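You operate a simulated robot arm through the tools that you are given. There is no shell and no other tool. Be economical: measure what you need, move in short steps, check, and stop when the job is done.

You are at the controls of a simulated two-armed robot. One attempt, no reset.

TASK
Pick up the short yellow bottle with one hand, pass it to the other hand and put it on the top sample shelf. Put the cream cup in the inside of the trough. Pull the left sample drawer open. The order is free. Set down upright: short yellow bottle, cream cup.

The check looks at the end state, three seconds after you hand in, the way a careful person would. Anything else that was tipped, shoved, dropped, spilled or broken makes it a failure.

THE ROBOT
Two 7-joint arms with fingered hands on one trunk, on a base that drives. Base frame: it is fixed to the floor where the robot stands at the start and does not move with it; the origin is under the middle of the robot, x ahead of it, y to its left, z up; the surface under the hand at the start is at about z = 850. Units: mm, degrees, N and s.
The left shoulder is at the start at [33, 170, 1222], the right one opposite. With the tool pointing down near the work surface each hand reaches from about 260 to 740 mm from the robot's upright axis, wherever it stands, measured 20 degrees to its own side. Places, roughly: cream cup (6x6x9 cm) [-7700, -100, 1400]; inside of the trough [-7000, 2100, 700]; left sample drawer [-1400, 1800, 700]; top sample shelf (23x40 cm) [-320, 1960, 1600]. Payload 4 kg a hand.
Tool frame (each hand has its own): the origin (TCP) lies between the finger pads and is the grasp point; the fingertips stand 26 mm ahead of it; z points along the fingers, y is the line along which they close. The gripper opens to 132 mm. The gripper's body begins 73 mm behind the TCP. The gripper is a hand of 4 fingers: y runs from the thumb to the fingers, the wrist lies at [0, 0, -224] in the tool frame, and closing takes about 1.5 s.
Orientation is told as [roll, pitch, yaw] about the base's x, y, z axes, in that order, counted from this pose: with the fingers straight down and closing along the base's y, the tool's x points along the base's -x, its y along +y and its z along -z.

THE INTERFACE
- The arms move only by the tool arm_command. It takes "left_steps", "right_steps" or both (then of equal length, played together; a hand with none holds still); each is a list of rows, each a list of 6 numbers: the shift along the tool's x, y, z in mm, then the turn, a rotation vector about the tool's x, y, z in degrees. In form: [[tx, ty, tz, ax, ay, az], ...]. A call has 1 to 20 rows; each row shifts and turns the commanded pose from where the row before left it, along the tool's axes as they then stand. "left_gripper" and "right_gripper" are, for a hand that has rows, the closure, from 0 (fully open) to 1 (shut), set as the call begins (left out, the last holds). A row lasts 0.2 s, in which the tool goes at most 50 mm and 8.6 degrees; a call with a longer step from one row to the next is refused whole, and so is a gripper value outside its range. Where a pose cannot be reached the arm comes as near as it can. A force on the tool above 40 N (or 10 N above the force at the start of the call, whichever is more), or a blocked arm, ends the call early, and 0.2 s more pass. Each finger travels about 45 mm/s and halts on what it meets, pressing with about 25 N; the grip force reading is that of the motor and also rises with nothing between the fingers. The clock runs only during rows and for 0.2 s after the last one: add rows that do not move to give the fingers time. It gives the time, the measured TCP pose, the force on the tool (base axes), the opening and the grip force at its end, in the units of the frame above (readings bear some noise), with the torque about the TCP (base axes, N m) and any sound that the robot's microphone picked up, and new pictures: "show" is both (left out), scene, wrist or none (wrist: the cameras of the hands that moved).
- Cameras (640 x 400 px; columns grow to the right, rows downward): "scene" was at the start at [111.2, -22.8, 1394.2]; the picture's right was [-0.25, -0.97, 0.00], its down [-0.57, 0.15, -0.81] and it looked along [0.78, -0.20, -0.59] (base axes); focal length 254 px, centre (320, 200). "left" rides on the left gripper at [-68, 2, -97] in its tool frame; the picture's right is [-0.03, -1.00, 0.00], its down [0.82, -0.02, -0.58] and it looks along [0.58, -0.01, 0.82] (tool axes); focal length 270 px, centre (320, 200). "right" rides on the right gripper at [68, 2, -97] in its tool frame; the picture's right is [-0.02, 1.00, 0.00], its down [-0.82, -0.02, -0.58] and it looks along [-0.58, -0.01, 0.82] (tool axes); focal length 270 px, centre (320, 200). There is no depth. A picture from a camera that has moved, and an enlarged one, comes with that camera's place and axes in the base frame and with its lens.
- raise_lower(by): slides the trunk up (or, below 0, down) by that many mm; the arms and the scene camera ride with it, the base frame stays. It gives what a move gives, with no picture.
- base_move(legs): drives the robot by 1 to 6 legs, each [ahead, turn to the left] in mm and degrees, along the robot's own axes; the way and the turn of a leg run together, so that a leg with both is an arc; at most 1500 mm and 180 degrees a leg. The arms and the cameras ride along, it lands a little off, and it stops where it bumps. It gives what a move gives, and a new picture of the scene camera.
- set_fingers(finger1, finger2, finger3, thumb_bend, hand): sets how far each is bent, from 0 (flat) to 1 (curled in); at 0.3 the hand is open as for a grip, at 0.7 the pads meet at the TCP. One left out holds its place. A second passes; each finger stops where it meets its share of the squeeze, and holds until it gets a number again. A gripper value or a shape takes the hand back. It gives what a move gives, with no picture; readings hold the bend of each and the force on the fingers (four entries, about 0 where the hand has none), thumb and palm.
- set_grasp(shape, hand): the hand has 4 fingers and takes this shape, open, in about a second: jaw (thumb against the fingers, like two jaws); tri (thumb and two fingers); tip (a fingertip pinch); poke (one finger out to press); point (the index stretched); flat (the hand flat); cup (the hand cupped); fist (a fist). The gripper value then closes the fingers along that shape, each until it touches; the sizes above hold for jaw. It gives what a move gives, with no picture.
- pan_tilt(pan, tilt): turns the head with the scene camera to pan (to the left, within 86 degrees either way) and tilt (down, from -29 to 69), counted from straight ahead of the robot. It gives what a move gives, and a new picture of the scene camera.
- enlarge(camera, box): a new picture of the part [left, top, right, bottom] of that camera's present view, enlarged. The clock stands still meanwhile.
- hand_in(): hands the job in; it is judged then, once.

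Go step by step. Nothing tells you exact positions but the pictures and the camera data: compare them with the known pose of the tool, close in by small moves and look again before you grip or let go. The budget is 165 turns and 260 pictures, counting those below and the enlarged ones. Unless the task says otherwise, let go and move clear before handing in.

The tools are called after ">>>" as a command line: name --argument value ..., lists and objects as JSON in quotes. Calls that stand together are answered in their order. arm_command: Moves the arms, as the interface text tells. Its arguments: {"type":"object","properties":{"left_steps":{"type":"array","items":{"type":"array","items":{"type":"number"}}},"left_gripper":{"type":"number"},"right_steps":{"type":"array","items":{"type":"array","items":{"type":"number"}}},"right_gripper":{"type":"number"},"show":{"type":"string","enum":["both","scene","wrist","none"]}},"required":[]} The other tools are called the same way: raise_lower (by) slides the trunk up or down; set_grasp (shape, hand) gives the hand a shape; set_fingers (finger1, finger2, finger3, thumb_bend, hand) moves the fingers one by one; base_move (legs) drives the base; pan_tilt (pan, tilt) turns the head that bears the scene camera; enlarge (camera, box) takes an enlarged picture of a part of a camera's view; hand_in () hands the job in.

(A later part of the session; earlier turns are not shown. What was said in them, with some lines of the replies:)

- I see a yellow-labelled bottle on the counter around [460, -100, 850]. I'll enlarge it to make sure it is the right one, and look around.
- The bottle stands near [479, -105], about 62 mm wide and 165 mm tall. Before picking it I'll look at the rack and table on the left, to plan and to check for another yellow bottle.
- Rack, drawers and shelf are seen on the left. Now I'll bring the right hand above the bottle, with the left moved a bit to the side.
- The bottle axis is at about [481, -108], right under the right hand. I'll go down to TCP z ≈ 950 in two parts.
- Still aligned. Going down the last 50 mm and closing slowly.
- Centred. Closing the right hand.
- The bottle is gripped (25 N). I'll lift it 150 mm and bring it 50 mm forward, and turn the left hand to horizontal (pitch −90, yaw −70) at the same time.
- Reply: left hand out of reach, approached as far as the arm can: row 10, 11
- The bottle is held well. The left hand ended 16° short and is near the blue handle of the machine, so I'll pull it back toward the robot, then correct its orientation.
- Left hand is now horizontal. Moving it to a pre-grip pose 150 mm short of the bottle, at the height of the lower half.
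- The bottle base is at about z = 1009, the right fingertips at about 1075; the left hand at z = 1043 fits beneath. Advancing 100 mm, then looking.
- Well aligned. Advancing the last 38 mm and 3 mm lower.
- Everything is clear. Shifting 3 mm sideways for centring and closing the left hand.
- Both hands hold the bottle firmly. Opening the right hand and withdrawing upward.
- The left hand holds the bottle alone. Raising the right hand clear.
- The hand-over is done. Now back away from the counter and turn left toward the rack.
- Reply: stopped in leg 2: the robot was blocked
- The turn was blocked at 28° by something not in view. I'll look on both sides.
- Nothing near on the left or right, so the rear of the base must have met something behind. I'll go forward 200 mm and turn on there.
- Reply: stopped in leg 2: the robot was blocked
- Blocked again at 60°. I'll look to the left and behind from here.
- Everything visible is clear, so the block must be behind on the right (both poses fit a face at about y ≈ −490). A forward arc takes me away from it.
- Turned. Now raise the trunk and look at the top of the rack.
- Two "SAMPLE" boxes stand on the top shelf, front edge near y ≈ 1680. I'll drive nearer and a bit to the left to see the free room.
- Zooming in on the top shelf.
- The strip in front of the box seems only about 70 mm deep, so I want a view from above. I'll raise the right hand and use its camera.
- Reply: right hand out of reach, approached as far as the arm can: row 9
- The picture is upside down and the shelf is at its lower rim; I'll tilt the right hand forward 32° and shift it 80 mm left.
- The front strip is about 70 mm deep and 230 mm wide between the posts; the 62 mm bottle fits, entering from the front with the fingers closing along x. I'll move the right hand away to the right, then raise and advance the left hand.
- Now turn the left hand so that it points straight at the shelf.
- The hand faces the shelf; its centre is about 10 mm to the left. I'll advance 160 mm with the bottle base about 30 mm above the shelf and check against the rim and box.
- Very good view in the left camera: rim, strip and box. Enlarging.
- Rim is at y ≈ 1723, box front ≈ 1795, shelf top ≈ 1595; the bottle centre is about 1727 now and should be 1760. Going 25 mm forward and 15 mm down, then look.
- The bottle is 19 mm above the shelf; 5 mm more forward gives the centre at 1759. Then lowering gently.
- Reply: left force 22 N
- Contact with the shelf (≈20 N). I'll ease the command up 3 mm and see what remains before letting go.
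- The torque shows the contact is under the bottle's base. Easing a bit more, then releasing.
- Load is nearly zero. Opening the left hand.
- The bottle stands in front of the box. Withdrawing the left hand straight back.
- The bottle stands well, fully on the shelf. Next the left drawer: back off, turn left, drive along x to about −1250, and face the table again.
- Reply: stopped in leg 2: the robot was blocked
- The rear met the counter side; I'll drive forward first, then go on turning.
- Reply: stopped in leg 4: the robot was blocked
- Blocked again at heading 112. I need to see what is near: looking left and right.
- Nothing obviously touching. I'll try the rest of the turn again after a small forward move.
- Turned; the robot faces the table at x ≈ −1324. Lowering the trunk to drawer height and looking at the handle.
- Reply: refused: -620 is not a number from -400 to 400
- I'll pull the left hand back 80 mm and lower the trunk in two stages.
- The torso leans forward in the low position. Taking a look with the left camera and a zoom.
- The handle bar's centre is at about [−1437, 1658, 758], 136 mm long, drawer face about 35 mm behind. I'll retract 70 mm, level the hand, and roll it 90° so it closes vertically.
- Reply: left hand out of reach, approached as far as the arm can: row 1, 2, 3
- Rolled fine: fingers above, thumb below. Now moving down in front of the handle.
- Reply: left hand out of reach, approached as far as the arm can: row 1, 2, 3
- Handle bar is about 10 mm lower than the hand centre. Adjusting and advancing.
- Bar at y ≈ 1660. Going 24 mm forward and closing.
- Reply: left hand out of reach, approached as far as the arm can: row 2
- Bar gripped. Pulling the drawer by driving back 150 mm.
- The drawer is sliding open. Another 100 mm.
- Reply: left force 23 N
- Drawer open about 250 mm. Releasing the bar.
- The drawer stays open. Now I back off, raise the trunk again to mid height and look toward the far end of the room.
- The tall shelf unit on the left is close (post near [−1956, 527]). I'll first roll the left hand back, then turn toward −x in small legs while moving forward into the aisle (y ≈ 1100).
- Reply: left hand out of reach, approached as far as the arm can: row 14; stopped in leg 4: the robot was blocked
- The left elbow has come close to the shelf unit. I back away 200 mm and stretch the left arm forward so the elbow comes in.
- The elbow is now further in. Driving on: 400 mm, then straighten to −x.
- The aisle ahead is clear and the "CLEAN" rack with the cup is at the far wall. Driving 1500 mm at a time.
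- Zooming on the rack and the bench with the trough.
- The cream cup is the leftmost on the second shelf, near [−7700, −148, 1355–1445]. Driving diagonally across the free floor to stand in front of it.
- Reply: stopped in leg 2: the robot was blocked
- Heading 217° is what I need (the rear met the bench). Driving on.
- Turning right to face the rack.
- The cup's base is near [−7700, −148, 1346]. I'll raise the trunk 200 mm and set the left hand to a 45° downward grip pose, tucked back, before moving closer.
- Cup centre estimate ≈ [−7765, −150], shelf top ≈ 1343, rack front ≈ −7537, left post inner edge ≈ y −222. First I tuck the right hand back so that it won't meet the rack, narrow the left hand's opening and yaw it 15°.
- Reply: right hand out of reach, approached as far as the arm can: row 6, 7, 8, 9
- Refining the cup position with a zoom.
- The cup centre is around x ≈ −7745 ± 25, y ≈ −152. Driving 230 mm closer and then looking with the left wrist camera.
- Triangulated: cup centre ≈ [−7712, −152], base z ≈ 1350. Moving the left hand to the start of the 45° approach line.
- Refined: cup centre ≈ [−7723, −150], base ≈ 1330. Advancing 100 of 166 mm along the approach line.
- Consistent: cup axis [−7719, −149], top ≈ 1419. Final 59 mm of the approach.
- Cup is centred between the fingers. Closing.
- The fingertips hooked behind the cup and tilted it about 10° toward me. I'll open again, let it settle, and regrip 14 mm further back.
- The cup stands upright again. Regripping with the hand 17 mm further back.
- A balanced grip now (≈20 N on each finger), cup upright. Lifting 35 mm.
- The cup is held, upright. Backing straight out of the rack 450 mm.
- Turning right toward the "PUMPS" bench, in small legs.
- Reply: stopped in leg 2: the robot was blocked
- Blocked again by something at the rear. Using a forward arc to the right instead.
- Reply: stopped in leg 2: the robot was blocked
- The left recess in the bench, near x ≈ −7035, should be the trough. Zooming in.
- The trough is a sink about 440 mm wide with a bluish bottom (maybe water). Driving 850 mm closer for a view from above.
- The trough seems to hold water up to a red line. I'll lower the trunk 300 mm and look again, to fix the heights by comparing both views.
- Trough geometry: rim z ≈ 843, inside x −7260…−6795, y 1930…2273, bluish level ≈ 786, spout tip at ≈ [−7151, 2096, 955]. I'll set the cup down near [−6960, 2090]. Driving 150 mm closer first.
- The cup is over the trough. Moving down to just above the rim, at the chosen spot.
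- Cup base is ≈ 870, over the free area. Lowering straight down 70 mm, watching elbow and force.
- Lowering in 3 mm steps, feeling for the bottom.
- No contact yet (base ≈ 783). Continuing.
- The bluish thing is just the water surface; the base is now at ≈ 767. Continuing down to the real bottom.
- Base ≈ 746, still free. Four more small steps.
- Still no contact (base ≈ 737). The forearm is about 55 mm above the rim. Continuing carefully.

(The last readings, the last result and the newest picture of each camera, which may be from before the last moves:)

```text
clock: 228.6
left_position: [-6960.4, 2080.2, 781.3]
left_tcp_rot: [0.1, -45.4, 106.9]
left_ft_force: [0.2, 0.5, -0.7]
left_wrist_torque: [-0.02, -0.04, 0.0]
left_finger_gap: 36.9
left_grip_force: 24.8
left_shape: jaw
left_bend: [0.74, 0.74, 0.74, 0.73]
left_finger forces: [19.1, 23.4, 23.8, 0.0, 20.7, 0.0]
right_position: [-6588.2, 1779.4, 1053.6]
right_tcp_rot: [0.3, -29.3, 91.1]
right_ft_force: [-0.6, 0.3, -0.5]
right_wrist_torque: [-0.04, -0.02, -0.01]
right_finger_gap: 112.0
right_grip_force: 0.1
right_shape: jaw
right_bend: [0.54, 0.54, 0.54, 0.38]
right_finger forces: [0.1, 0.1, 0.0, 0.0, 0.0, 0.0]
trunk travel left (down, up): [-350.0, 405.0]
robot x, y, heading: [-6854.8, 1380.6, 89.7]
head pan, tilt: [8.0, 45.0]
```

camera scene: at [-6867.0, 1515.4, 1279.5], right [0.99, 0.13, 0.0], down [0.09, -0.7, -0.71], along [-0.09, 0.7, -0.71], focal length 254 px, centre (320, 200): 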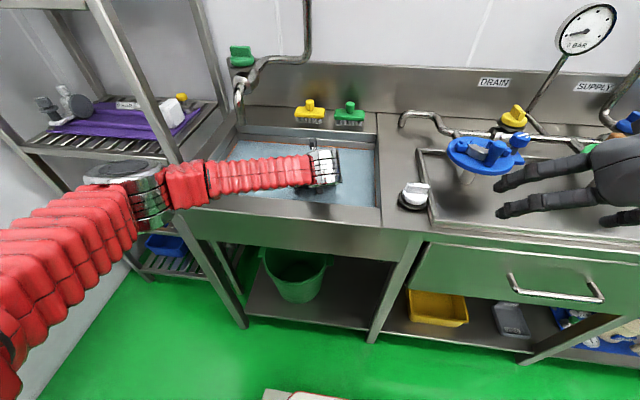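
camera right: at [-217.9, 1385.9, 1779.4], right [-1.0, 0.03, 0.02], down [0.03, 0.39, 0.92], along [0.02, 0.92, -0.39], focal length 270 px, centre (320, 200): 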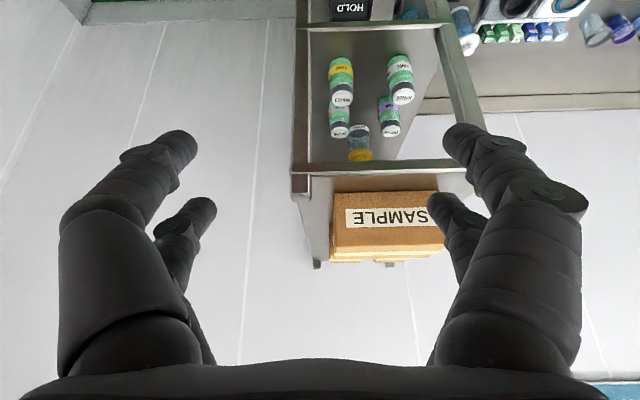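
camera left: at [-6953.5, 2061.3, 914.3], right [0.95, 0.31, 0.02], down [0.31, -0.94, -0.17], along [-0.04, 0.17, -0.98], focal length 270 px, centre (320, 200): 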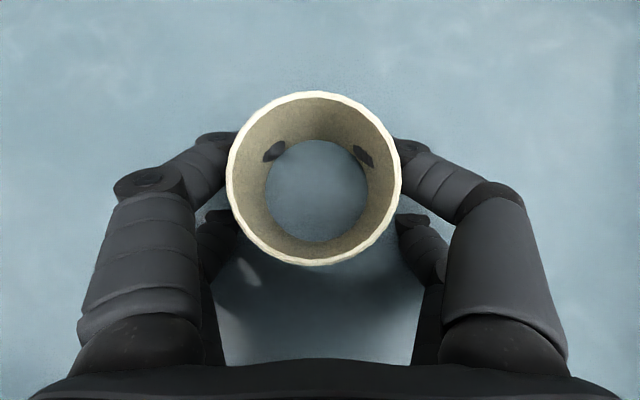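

>>> arm_command --left_steps '[[2.1, 0, 2.1, 0, 0, 0], [2.1, 0, 2.1, 0, 0, 0], [2.1, 0, 2.1, 0, 0, 0], [2.1, 0, 2.1, 0, 0, 0], [0, 0, 0, 0, 0, 0]]' --show "both"

>>> enlarge --camera "scene" --box '[40, 80, 400, 270]'

```text
clock: 229.8
left_position: [-6958.8, 2081.8, 771.4]
left_tcp_rot: [0.1, -45.2, 107.0]
left_ft_force: [-0.7, 0.7, -0.5]
left_wrist_torque: [-0.04, -0.06, -0.05]
left_finger_gap: 36.7
left_grip_force: 24.6
left_shape: jaw
left_bend: [0.74, 0.74, 0.74, 0.73]
left_finger forces: [19.1, 23.4, 23.8, 0.0, 20.5, 0.0]
right_position: [-6589.6, 1780.0, 1052.5]
right_tcp_rot: [0.3, -29.3, 91.1]
right_ft_force: [-0.8, 0.0, 0.2]
right_wrist_torque: [0.0, -0.06, 0.03]
right_finger_gap: 112.1
right_grip_force: 0.1
right_shape: jaw
right_bend: [0.54, 0.54, 0.54, 0.38]
right_finger forces: [0.0, 0.1, 0.0, 0.0, 0.0, 0.0]
trunk travel left (down, up): [-350.0, 405.0]
robot x, y, heading: [-6853.7, 1387.6, 89.5]
head pan, tilt: [8.0, 45.0]
camera scene: at [-6867.0, 1515.4, 1279.5], right [0.99, 0.13, 0.0], down [0.09, -0.7, -0.71], along [-0.09, 0.7, -0.71], focal length 254 px, centre (320, 200)
camera left: at [-6953.8, 2060.9, 887.6], right [0.95, 0.31, 0.02], down [0.31, -0.94, -0.17], along [-0.04, 0.17, -0.98], focal length 270 px, centre (320, 200)
```

scene: 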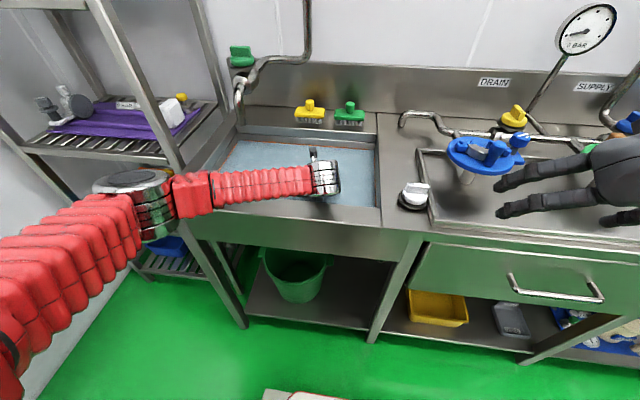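
left: 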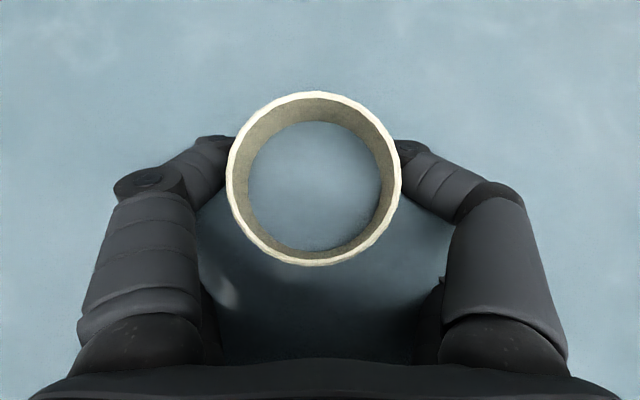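

```text
1.78 times, centred on (220, 175) of scene
camera zoom: at [-6867.0, 1515.4, 1279.5], right [0.99, 0.13, 0.0], down [0.09, -0.7, -0.71], along [-0.09, 0.7, -0.71], focal length 452 px, centre (498, 244)
```

zoom: 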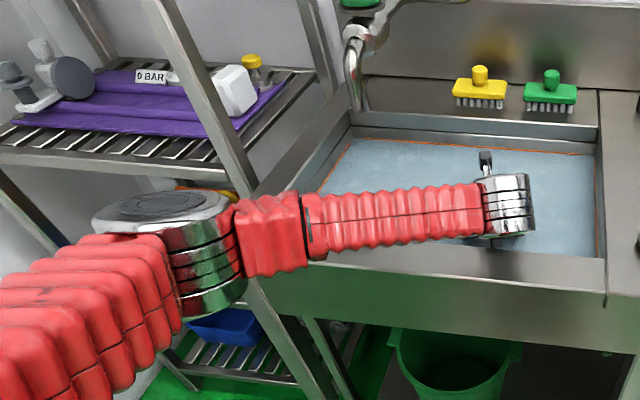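

Base ≈ 709, nominal floor near 700. Continuing with small steps.

>>> arm_command --left_steps '[[2.1, 0, 2.1, 0, 0, 0], [2.1, 0, 2.1, 0, 0, 0], [2.1, 0, 2.1, 0, 0, 0], [0, 0, 0, 0, 0, 0]]' --show "none"

```text
clock: 230.8
left_position: [-6957.9, 2079.9, 761.6]
left_tcp_rot: [0.2, -45.4, 107.0]
left_ft_force: [-0.1, 0.4, 0.3]
left_wrist_torque: [0.0, -0.01, 0.0]
left_finger_gap: 37.0
left_grip_force: 24.7
left_shape: jaw
left_bend: [0.74, 0.74, 0.74, 0.73]
left_finger forces: [19.2, 23.4, 24.0, 0.0, 20.6, 0.0]
right_position: [-6588.0, 1780.7, 1053.1]
right_tcp_rot: [0.2, -29.3, 91.1]
right_ft_force: [-0.1, -0.3, 0.2]
right_wrist_torque: [-0.03, 0.01, 0.01]
right_finger_gap: 112.0
right_grip_force: 0.0
right_shape: jaw
right_bend: [0.54, 0.54, 0.54, 0.38]
right_finger forces: [0.0, 0.1, 0.1, 0.1, 0.0, 0.0]
trunk travel left (down, up): [-350.0, 405.0]
robot x, y, heading: [-6856.8, 1384.0, 89.4]
head pan, tilt: [8.0, 45.0]
```

>>> arm_command --left_steps '[[2.1, 0, 2.1, 0, 0, 0], [2.1, 0, 2.1, 0, 0, 0], [2.1, 0, 2.1, 0, 0, 0], [0, 0, 0, 0, 0, 0]]' --show "both"

```text
clock: 231.8
left_position: [-6960.2, 2078.9, 754.4]
left_tcp_rot: [0.1, -45.3, 106.9]
left_ft_force: [-0.5, 0.1, 1.0]
left_wrist_torque: [-0.01, 0.0, -0.01]
left_finger_gap: 36.8
left_grip_force: 25.5
left_shape: jaw
left_bend: [0.74, 0.74, 0.74, 0.73]
left_finger forces: [19.4, 23.7, 24.0, 0.0, 20.8, 0.0]
right_position: [-6587.9, 1779.2, 1053.6]
right_tcp_rot: [0.1, -29.3, 91.1]
right_ft_force: [-0.4, -0.8, -0.2]
right_wrist_torque: [-0.05, 0.0, 0.02]
right_finger_gap: 112.2
right_grip_force: 0.0
right_shape: jaw
right_bend: [0.54, 0.54, 0.54, 0.38]
right_finger forces: [0.0, 0.0, 0.0, 0.1, 0.0, 0.0]
trunk travel left (down, up): [-350.0, 405.0]
robot x, y, heading: [-6853.4, 1383.4, 89.6]
head pan, tilt: [8.0, 45.0]
camera scene: at [-6867.0, 1515.3, 1279.6], right [0.99, 0.13, 0.0], down [0.09, -0.7, -0.71], along [-0.09, 0.7, -0.71], focal length 254 px, centre (320, 200)
camera left: at [-6953.9, 2061.2, 870.4], right [0.95, 0.31, 0.02], down [0.31, -0.94, -0.17], along [-0.04, 0.17, -0.98], focal length 270 px, centre (320, 200)
```

scene: 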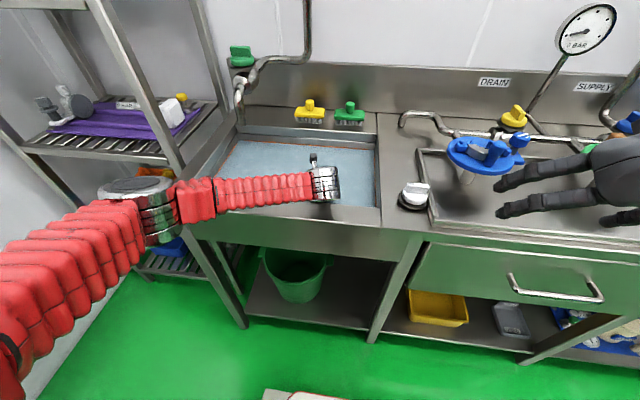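
left: 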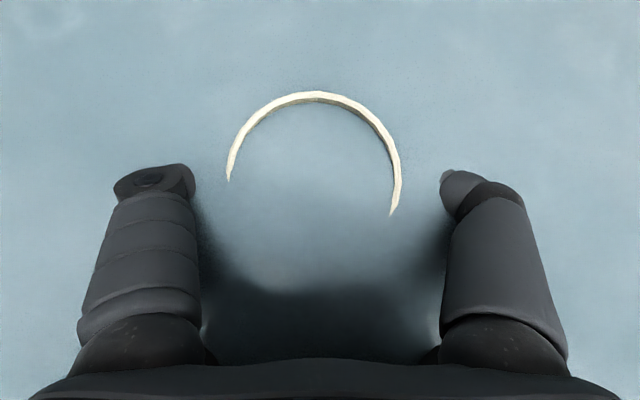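

>>> arm_command --left_steps '[[2.1, 0, 2.1, 0, 0, 0], [2.1, 0, 2.1, 0, 0, 0], [0, 0, 0, 0, 0, 0]]' --show "none"

>>> enlarge --camera "scene" --box '[140, 120, 400, 250]'

```text
clock: 232.6
left_position: [-6959.1, 2080.5, 752.8]
left_tcp_rot: [-0.1, -45.7, 107.2]
left_ft_force: [-0.6, 3.7, 23.2]
left_wrist_torque: [-0.09, 0.13, -0.03]
left_finger_gap: 37.1
left_grip_force: 25.0
left_shape: jaw
left_bend: [0.74, 0.74, 0.74, 0.73]
left_finger forces: [23.5, 24.9, 26.6, 0.0, 24.2, 0.0]
right_position: [-6588.4, 1778.5, 1053.9]
right_tcp_rot: [0.3, -29.4, 91.1]
right_ft_force: [1.0, 1.3, -0.2]
right_wrist_torque: [-0.03, 0.0, -0.01]
right_finger_gap: 112.3
right_grip_force: 0.1
right_shape: jaw
right_bend: [0.54, 0.54, 0.54, 0.38]
right_finger forces: [0.0, 0.0, 0.1, 0.1, 0.1, 0.0]
trunk travel left (down, up): [-350.0, 405.0]
robot x, y, heading: [-6856.6, 1385.3, 89.6]
head pan, tilt: [8.0, 45.0]
```

```text
2.46 times, centred on (270, 185) of scene
camera zoom: at [-6866.8, 1513.2, 1280.1], right [0.99, 0.13, 0.0], down [0.09, -0.7, -0.71], along [-0.09, 0.7, -0.71], focal length 625 px, centre (443, 237)
```

zoom: 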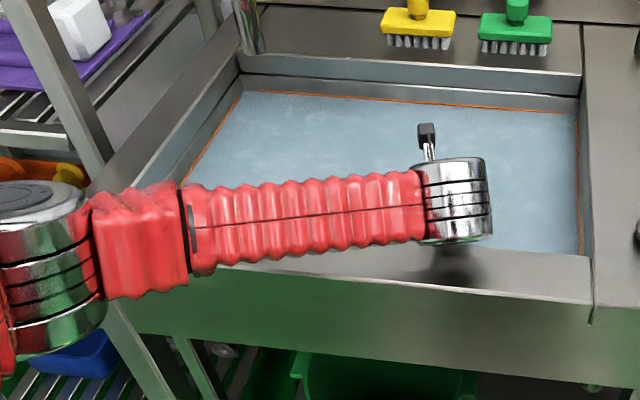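

Contact with the floor (Fz 23 N), at the front edge of the base: the cup is tilted about 3° toward me. I'll ease up 4 mm and turn the hand 3° to level it.

>>> arm_command --left_steps '[[-2.8, 0, -2.8, 0, 3, 0], [0, 0, 0, 0, 0, 0], [0, 0, 0, 0, 0, 0]]' --show "wrist"

```text
clock: 233.3
left_position: [-6959.0, 2078.4, 752.1]
left_tcp_rot: [0.1, -42.4, 107.0]
left_ft_force: [0.2, 1.2, 13.4]
left_wrist_torque: [-0.19, 0.06, 0.02]
left_finger_gap: 36.7
left_grip_force: 25.2
left_shape: jaw
left_bend: [0.74, 0.74, 0.74, 0.73]
left_finger forces: [21.8, 25.3, 27.2, 0.1, 22.3, 0.0]
right_position: [-6589.5, 1779.2, 1053.8]
right_tcp_rot: [0.2, -29.2, 91.1]
right_ft_force: [-0.1, -0.4, -0.5]
right_wrist_torque: [0.02, 0.02, 0.04]
right_finger_gap: 112.1
right_grip_force: 0.1
right_shape: jaw
right_bend: [0.54, 0.54, 0.54, 0.38]
right_finger forces: [0.0, 0.0, 0.0, 0.0, 0.0, 0.0]
trunk travel left (down, up): [-350.0, 405.0]
robot x, y, heading: [-6858.1, 1383.0, 89.6]
head pan, tilt: [8.0, 45.0]
camera left: at [-6955.6, 2065.7, 869.3], right [0.95, 0.31, 0.02], down [0.31, -0.94, -0.12], along [-0.02, 0.12, -0.99], focal length 270 px, centre (320, 200)
```

left: 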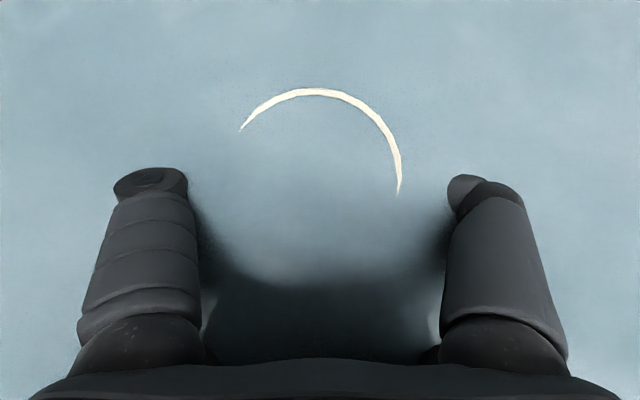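

Contact is still at the front edge; from the in-air picture the cup leans about 7° toward me, so I'll turn 4.5° more while easing up.

>>> arm_command --left_steps '[[-3.5, 0, -3.5, 0, 0, 0], [0, 0, 0, 0, 4.5, 0], [0, 0, 0, 0, 0, 0], [0, 0, 0, 0, 0, 0]]' --show "wrist"

```text
clock: 234.3
left_position: [-6959.4, 2080.9, 756.0]
left_tcp_rot: [0.1, -37.7, 106.9]
left_ft_force: [-0.6, 0.7, -0.8]
left_wrist_torque: [0.0, -0.02, 0.02]
left_finger_gap: 36.5
left_grip_force: 24.8
left_shape: jaw
left_bend: [0.74, 0.74, 0.74, 0.73]
left_finger forces: [19.5, 24.7, 25.6, 0.0, 20.6, 0.1]
right_position: [-6587.8, 1780.2, 1053.7]
right_tcp_rot: [0.2, -29.3, 91.1]
right_ft_force: [0.3, 0.2, 0.1]
right_wrist_torque: [0.02, 0.0, 0.0]
right_finger_gap: 112.3
right_grip_force: 0.1
right_shape: jaw
right_bend: [0.54, 0.54, 0.54, 0.38]
right_finger forces: [0.0, 0.0, 0.0, 0.0, 0.0, 0.0]
trunk travel left (down, up): [-350.0, 405.0]
robot x, y, heading: [-6857.7, 1383.7, 89.4]
head pan, tilt: [8.0, 45.0]
camera left: at [-6958.3, 2076.3, 874.1], right [0.95, 0.31, 0.01], down [0.31, -0.95, -0.04], along [0.0, 0.04, -1.0], focal length 270 px, centre (320, 200)
```

left: 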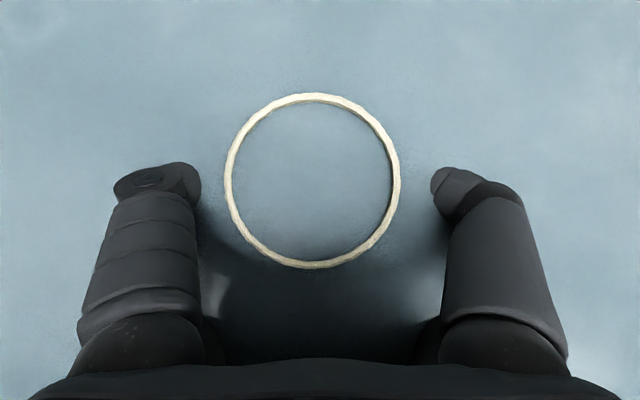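

The rim now emerges evenly: the cup is upright, just above the floor. Lowering the last millimetres.

>>> arm_command --left_steps '[[1.2, 0, 1.6, 0, 0, 0], [1.2, 0, 1.6, 0, 0, 0], [0, 0, 0, 0, 0, 0]]' --show "wrist"

```text
clock: 235.2
left_position: [-6959.6, 2080.6, 751.8]
left_tcp_rot: [0.1, -37.7, 107.0]
left_ft_force: [0.6, 0.0, 1.9]
left_wrist_torque: [-0.01, 0.0, -0.01]
left_finger_gap: 36.4
left_grip_force: 25.1
left_shape: jaw
left_bend: [0.74, 0.74, 0.74, 0.73]
left_finger forces: [19.7, 24.6, 25.8, 0.0, 20.9, 0.1]
right_position: [-6588.2, 1781.0, 1052.1]
right_tcp_rot: [0.2, -29.3, 91.1]
right_ft_force: [-0.2, 0.1, 0.1]
right_wrist_torque: [-0.03, -0.01, -0.01]
right_finger_gap: 112.1
right_grip_force: 0.1
right_shape: jaw
right_bend: [0.54, 0.54, 0.54, 0.38]
right_finger forces: [0.0, 0.1, 0.0, 0.0, 0.0, 0.1]
trunk travel left (down, up): [-350.0, 405.0]
robot x, y, heading: [-6857.9, 1383.4, 89.6]
head pan, tilt: [8.0, 45.0]
camera left: at [-6958.8, 2076.2, 870.5], right [0.95, 0.31, 0.01], down [0.31, -0.95, -0.04], along [0.0, 0.05, -1.0], focal length 270 px, centre (320, 200)
```

left: 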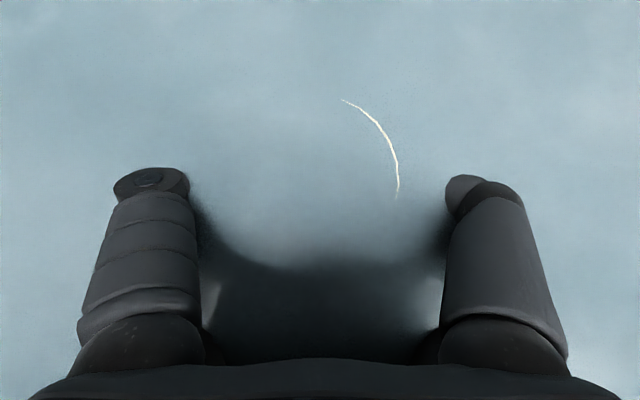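

>>> arm_command --left_steps '[[1.0, 0, 1.3, 0, 0, 0], [0, 0, 0, 0, 0, 0]]' --show "none"

```text
clock: 235.8
left_position: [-6958.9, 2080.8, 752.0]
left_tcp_rot: [0.1, -37.9, 107.1]
left_ft_force: [-0.5, -0.2, 6.7]
left_wrist_torque: [-0.06, 0.14, -0.03]
left_finger_gap: 36.6
left_grip_force: 25.0
left_shape: jaw
left_bend: [0.74, 0.74, 0.74, 0.73]
left_finger forces: [20.4, 25.1, 25.9, 0.1, 21.9, 0.0]
right_position: [-6587.9, 1779.0, 1053.4]
right_tcp_rot: [0.3, -29.4, 91.0]
right_ft_force: [-0.9, 0.5, -0.4]
right_wrist_torque: [0.03, 0.0, -0.01]
right_finger_gap: 112.2
right_grip_force: 0.1
right_shape: jaw
right_bend: [0.54, 0.54, 0.54, 0.38]
right_finger forces: [0.1, 0.1, 0.0, 0.1, 0.0, 0.1]
trunk travel left (down, up): [-350.0, 405.0]
robot x, y, heading: [-6856.1, 1388.2, 89.7]
head pan, tilt: [8.0, 45.0]
```

Resting on the floor with light load (≈7 N). Opening the hand.

>>> arm_command --left_steps '[[0, 0, 0, 0, 0, 0], [0, 0, 0, 0, 0, 0], [0, 0, 0, 0, 0, 0], [0, 0, 0, 0, 0, 0], [0, 0, 0, 0, 0, 0], [0, 0, 0, 0, 0, 0]]' --left_gripper 0.15 --show "wrist"

```text
clock: 237.2
left_position: [-6958.8, 2081.2, 751.5]
left_tcp_rot: [0.1, -37.8, 106.9]
left_ft_force: [0.0, 0.5, -1.3]
left_wrist_torque: [-0.02, 0.02, -0.01]
left_finger_gap: 112.1
left_grip_force: 0.1
left_shape: jaw
left_bend: [0.54, 0.54, 0.54, 0.38]
left_finger forces: [0.0, 0.0, 0.0, 0.1, 0.0, 0.0]
right_position: [-6589.0, 1780.2, 1052.8]
right_tcp_rot: [0.2, -29.4, 91.1]
right_ft_force: [-0.3, 0.8, -0.7]
right_wrist_torque: [-0.03, -0.01, 0.01]
right_finger_gap: 112.2
right_grip_force: 0.0
right_shape: jaw
right_bend: [0.54, 0.54, 0.54, 0.38]
right_finger forces: [0.0, 0.1, 0.1, 0.0, 0.0, 0.1]
trunk travel left (down, up): [-350.0, 405.0]
robot x, y, heading: [-6855.0, 1384.7, 89.7]
head pan, tilt: [8.0, 45.0]
camera left: at [-6958.7, 2076.3, 868.9], right [0.95, 0.31, 0.01], down [0.31, -0.95, -0.04], along [0.0, 0.05, -1.0], focal length 270 px, centre (320, 200)
```

left: 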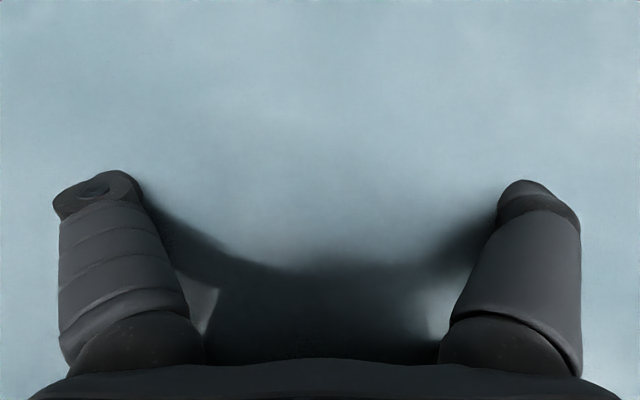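

The cup stands on the bottom, just under the water surface. Withdrawing along the finger direction.

>>> arm_command --left_steps '[[0, 0, -20, 0, 0, 0], [0, 0, -25, 0, 0, 0], [0, 0, -30, 0, 0, 0], [0, 0, -35, 0, 0, 0], [-15, 0, -25, 0, 0, 0], [-20, 0, -30, 0, 0, 0], [-20, 0, -30, 0, 0, 0], [-20, 0, -30, 0, 0, 0], [0, 0, 0, 0, 0, 0]]' --show "both"

```text
clock: 239.2
left_position: [-6935.9, 2005.9, 974.1]
left_tcp_rot: [0.1, -37.7, 107.0]
left_ft_force: [0.0, -0.6, 0.2]
left_wrist_torque: [0.01, -0.02, 0.0]
left_finger_gap: 112.1
left_grip_force: 0.0
left_shape: jaw
left_bend: [0.54, 0.54, 0.54, 0.38]
left_finger forces: [0.0, 0.1, 0.0, 0.1, 0.0, 0.0]
right_position: [-6588.9, 1780.3, 1053.1]
right_tcp_rot: [0.3, -29.2, 91.1]
right_ft_force: [0.2, -0.2, -0.7]
right_wrist_torque: [-0.01, -0.01, 0.02]
right_finger_gap: 112.3
right_grip_force: 0.0
right_shape: jaw
right_bend: [0.54, 0.54, 0.54, 0.38]
right_finger forces: [0.0, 0.1, 0.0, 0.0, 0.0, 0.0]
trunk travel left (down, up): [-350.0, 405.0]
robot x, y, heading: [-6854.0, 1385.2, 89.4]
head pan, tilt: [8.0, 45.0]
camera scene: at [-6867.1, 1515.7, 1279.5], right [0.99, 0.13, 0.0], down [0.09, -0.7, -0.71], along [-0.09, 0.7, -0.71], focal length 254 px, centre (320, 200)
camera left: at [-6934.5, 2001.6, 1093.3], right [0.95, 0.31, 0.01], down [0.31, -0.95, -0.04], along [0.0, 0.05, -1.0], focal length 270 px, centre (320, 200)
```

scene: 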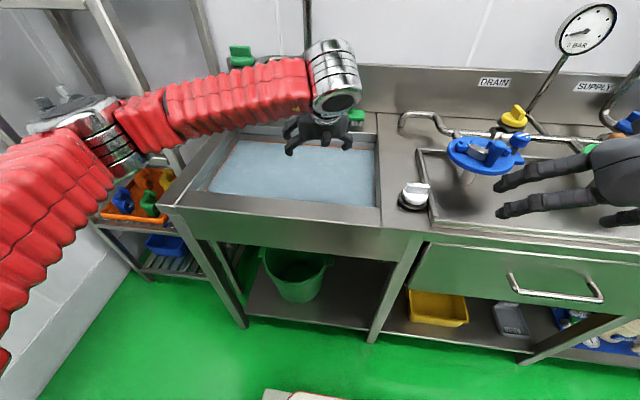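
left: 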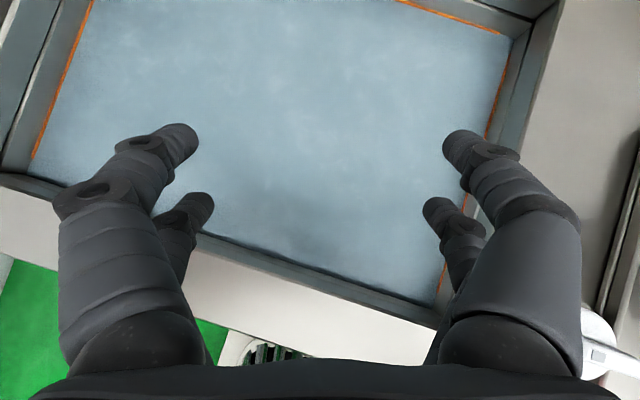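

Looking for the cup under the surface.

>>> enlarge --camera "left" --box '[220, 60, 420, 185]'

```text
3.20 times, centred on (320, 122) of left
camera zoom: at [-6934.5, 2001.6, 1093.3], right [0.95, 0.31, 0.01], down [0.31, -0.95, -0.04], along [0.0, 0.05, -1.0], focal length 865 px, centre (320, 448)
```

zoom: 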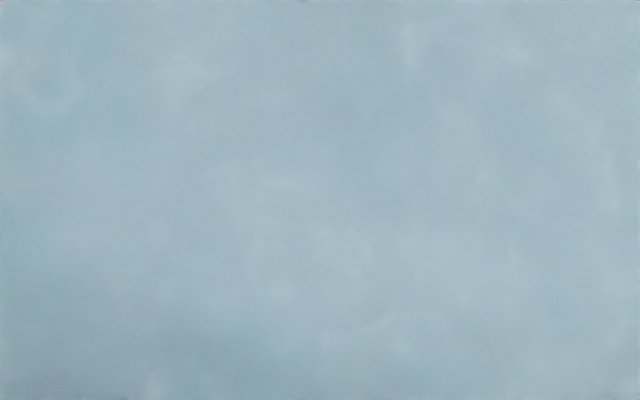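

The water is opaque, but the cup was level, resting on the floor at release, and nothing touched it on withdrawal. Backing away from the bench.

>>> base_move --legs '[[-400, 0]]'

>>> enlarge --camera "scene" --box '[150, 20, 450, 210]'

```text
clock: 241.7
left_position: [-6935.6, 1605.3, 975.1]
left_tcp_rot: [0.2, -37.8, 106.5]
left_ft_force: [0.0, 0.0, 0.5]
left_wrist_torque: [-0.01, 0.02, 0.02]
left_finger_gap: 111.9
left_grip_force: 0.0
left_shape: jaw
left_bend: [0.54, 0.54, 0.54, 0.38]
left_finger forces: [0.1, 0.0, 0.1, 0.0, 0.0, 0.0]
right_position: [-6590.7, 1376.3, 1053.6]
right_tcp_rot: [0.2, -29.3, 90.5]
right_ft_force: [1.2, -0.3, -0.5]
right_wrist_torque: [0.01, 0.01, 0.04]
right_finger_gap: 112.3
right_grip_force: 0.0
right_shape: jaw
right_bend: [0.54, 0.54, 0.54, 0.38]
right_finger forces: [0.0, 0.0, 0.0, 0.0, 0.0, 0.1]
trunk travel left (down, up): [-350.0, 405.0]
robot x, y, heading: [-6860.3, 983.8, 88.9]
head pan, tilt: [8.0, 45.0]
camera scene: at [-6870.9, 1113.9, 1279.7], right [0.99, 0.12, 0.0], down [0.09, -0.7, -0.71], along [-0.09, 0.7, -0.71], focal length 254 px, centre (320, 200)
```

scene: 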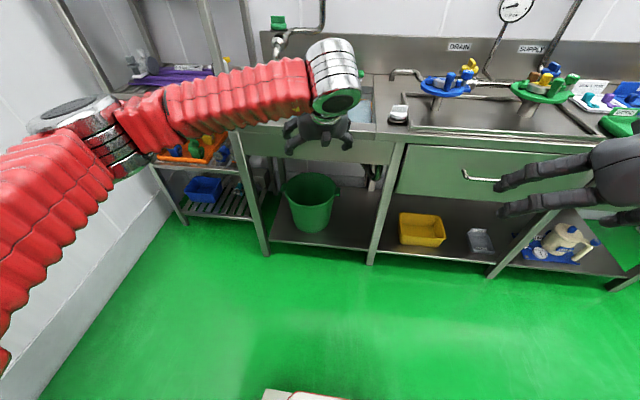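

```text
2.11 times, centred on (300, 115) of scene
camera zoom: at [-6870.9, 1113.9, 1279.7], right [0.99, 0.12, 0.0], down [0.09, -0.7, -0.71], along [-0.09, 0.7, -0.71], focal length 535 px, centre (362, 379)
```

zoom: 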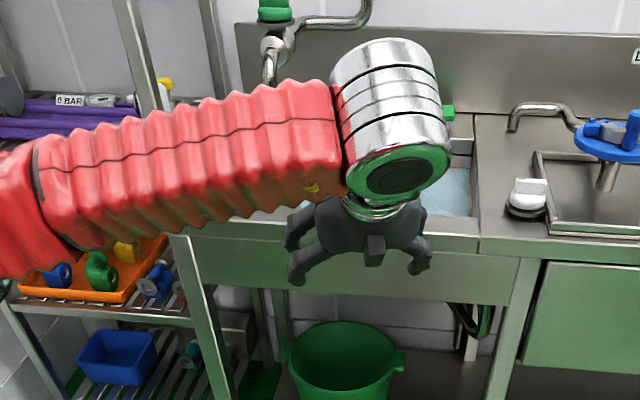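

The bench and the small rack look undisturbed, and both hands are empty and clear. Handing in.

>>> hand_in

```text
The job is handed in.
```

The job is handed in, and as far as I could check all three parts are done. The one thing I could not confirm by eye is how the cup stands.

- **Bottle:** I picked up the short yellow bottle with the right hand, passed it to the left and set it upright on the top sample shelf. It stands in the 70 mm strip in front of the sample box.
- **Drawer:** The left sample drawer is pulled open about 250 mm.
- **Cup:** The cream cup is on the bottom of the trough. It was level and resting lightly when I let go. It is now just below the surface of opaque water, so I could not see it afterwards.

While driving, the base stopped several times because something blocked it. I saw nothing tipped or shifted afterwards, but I could not see behind the robot.
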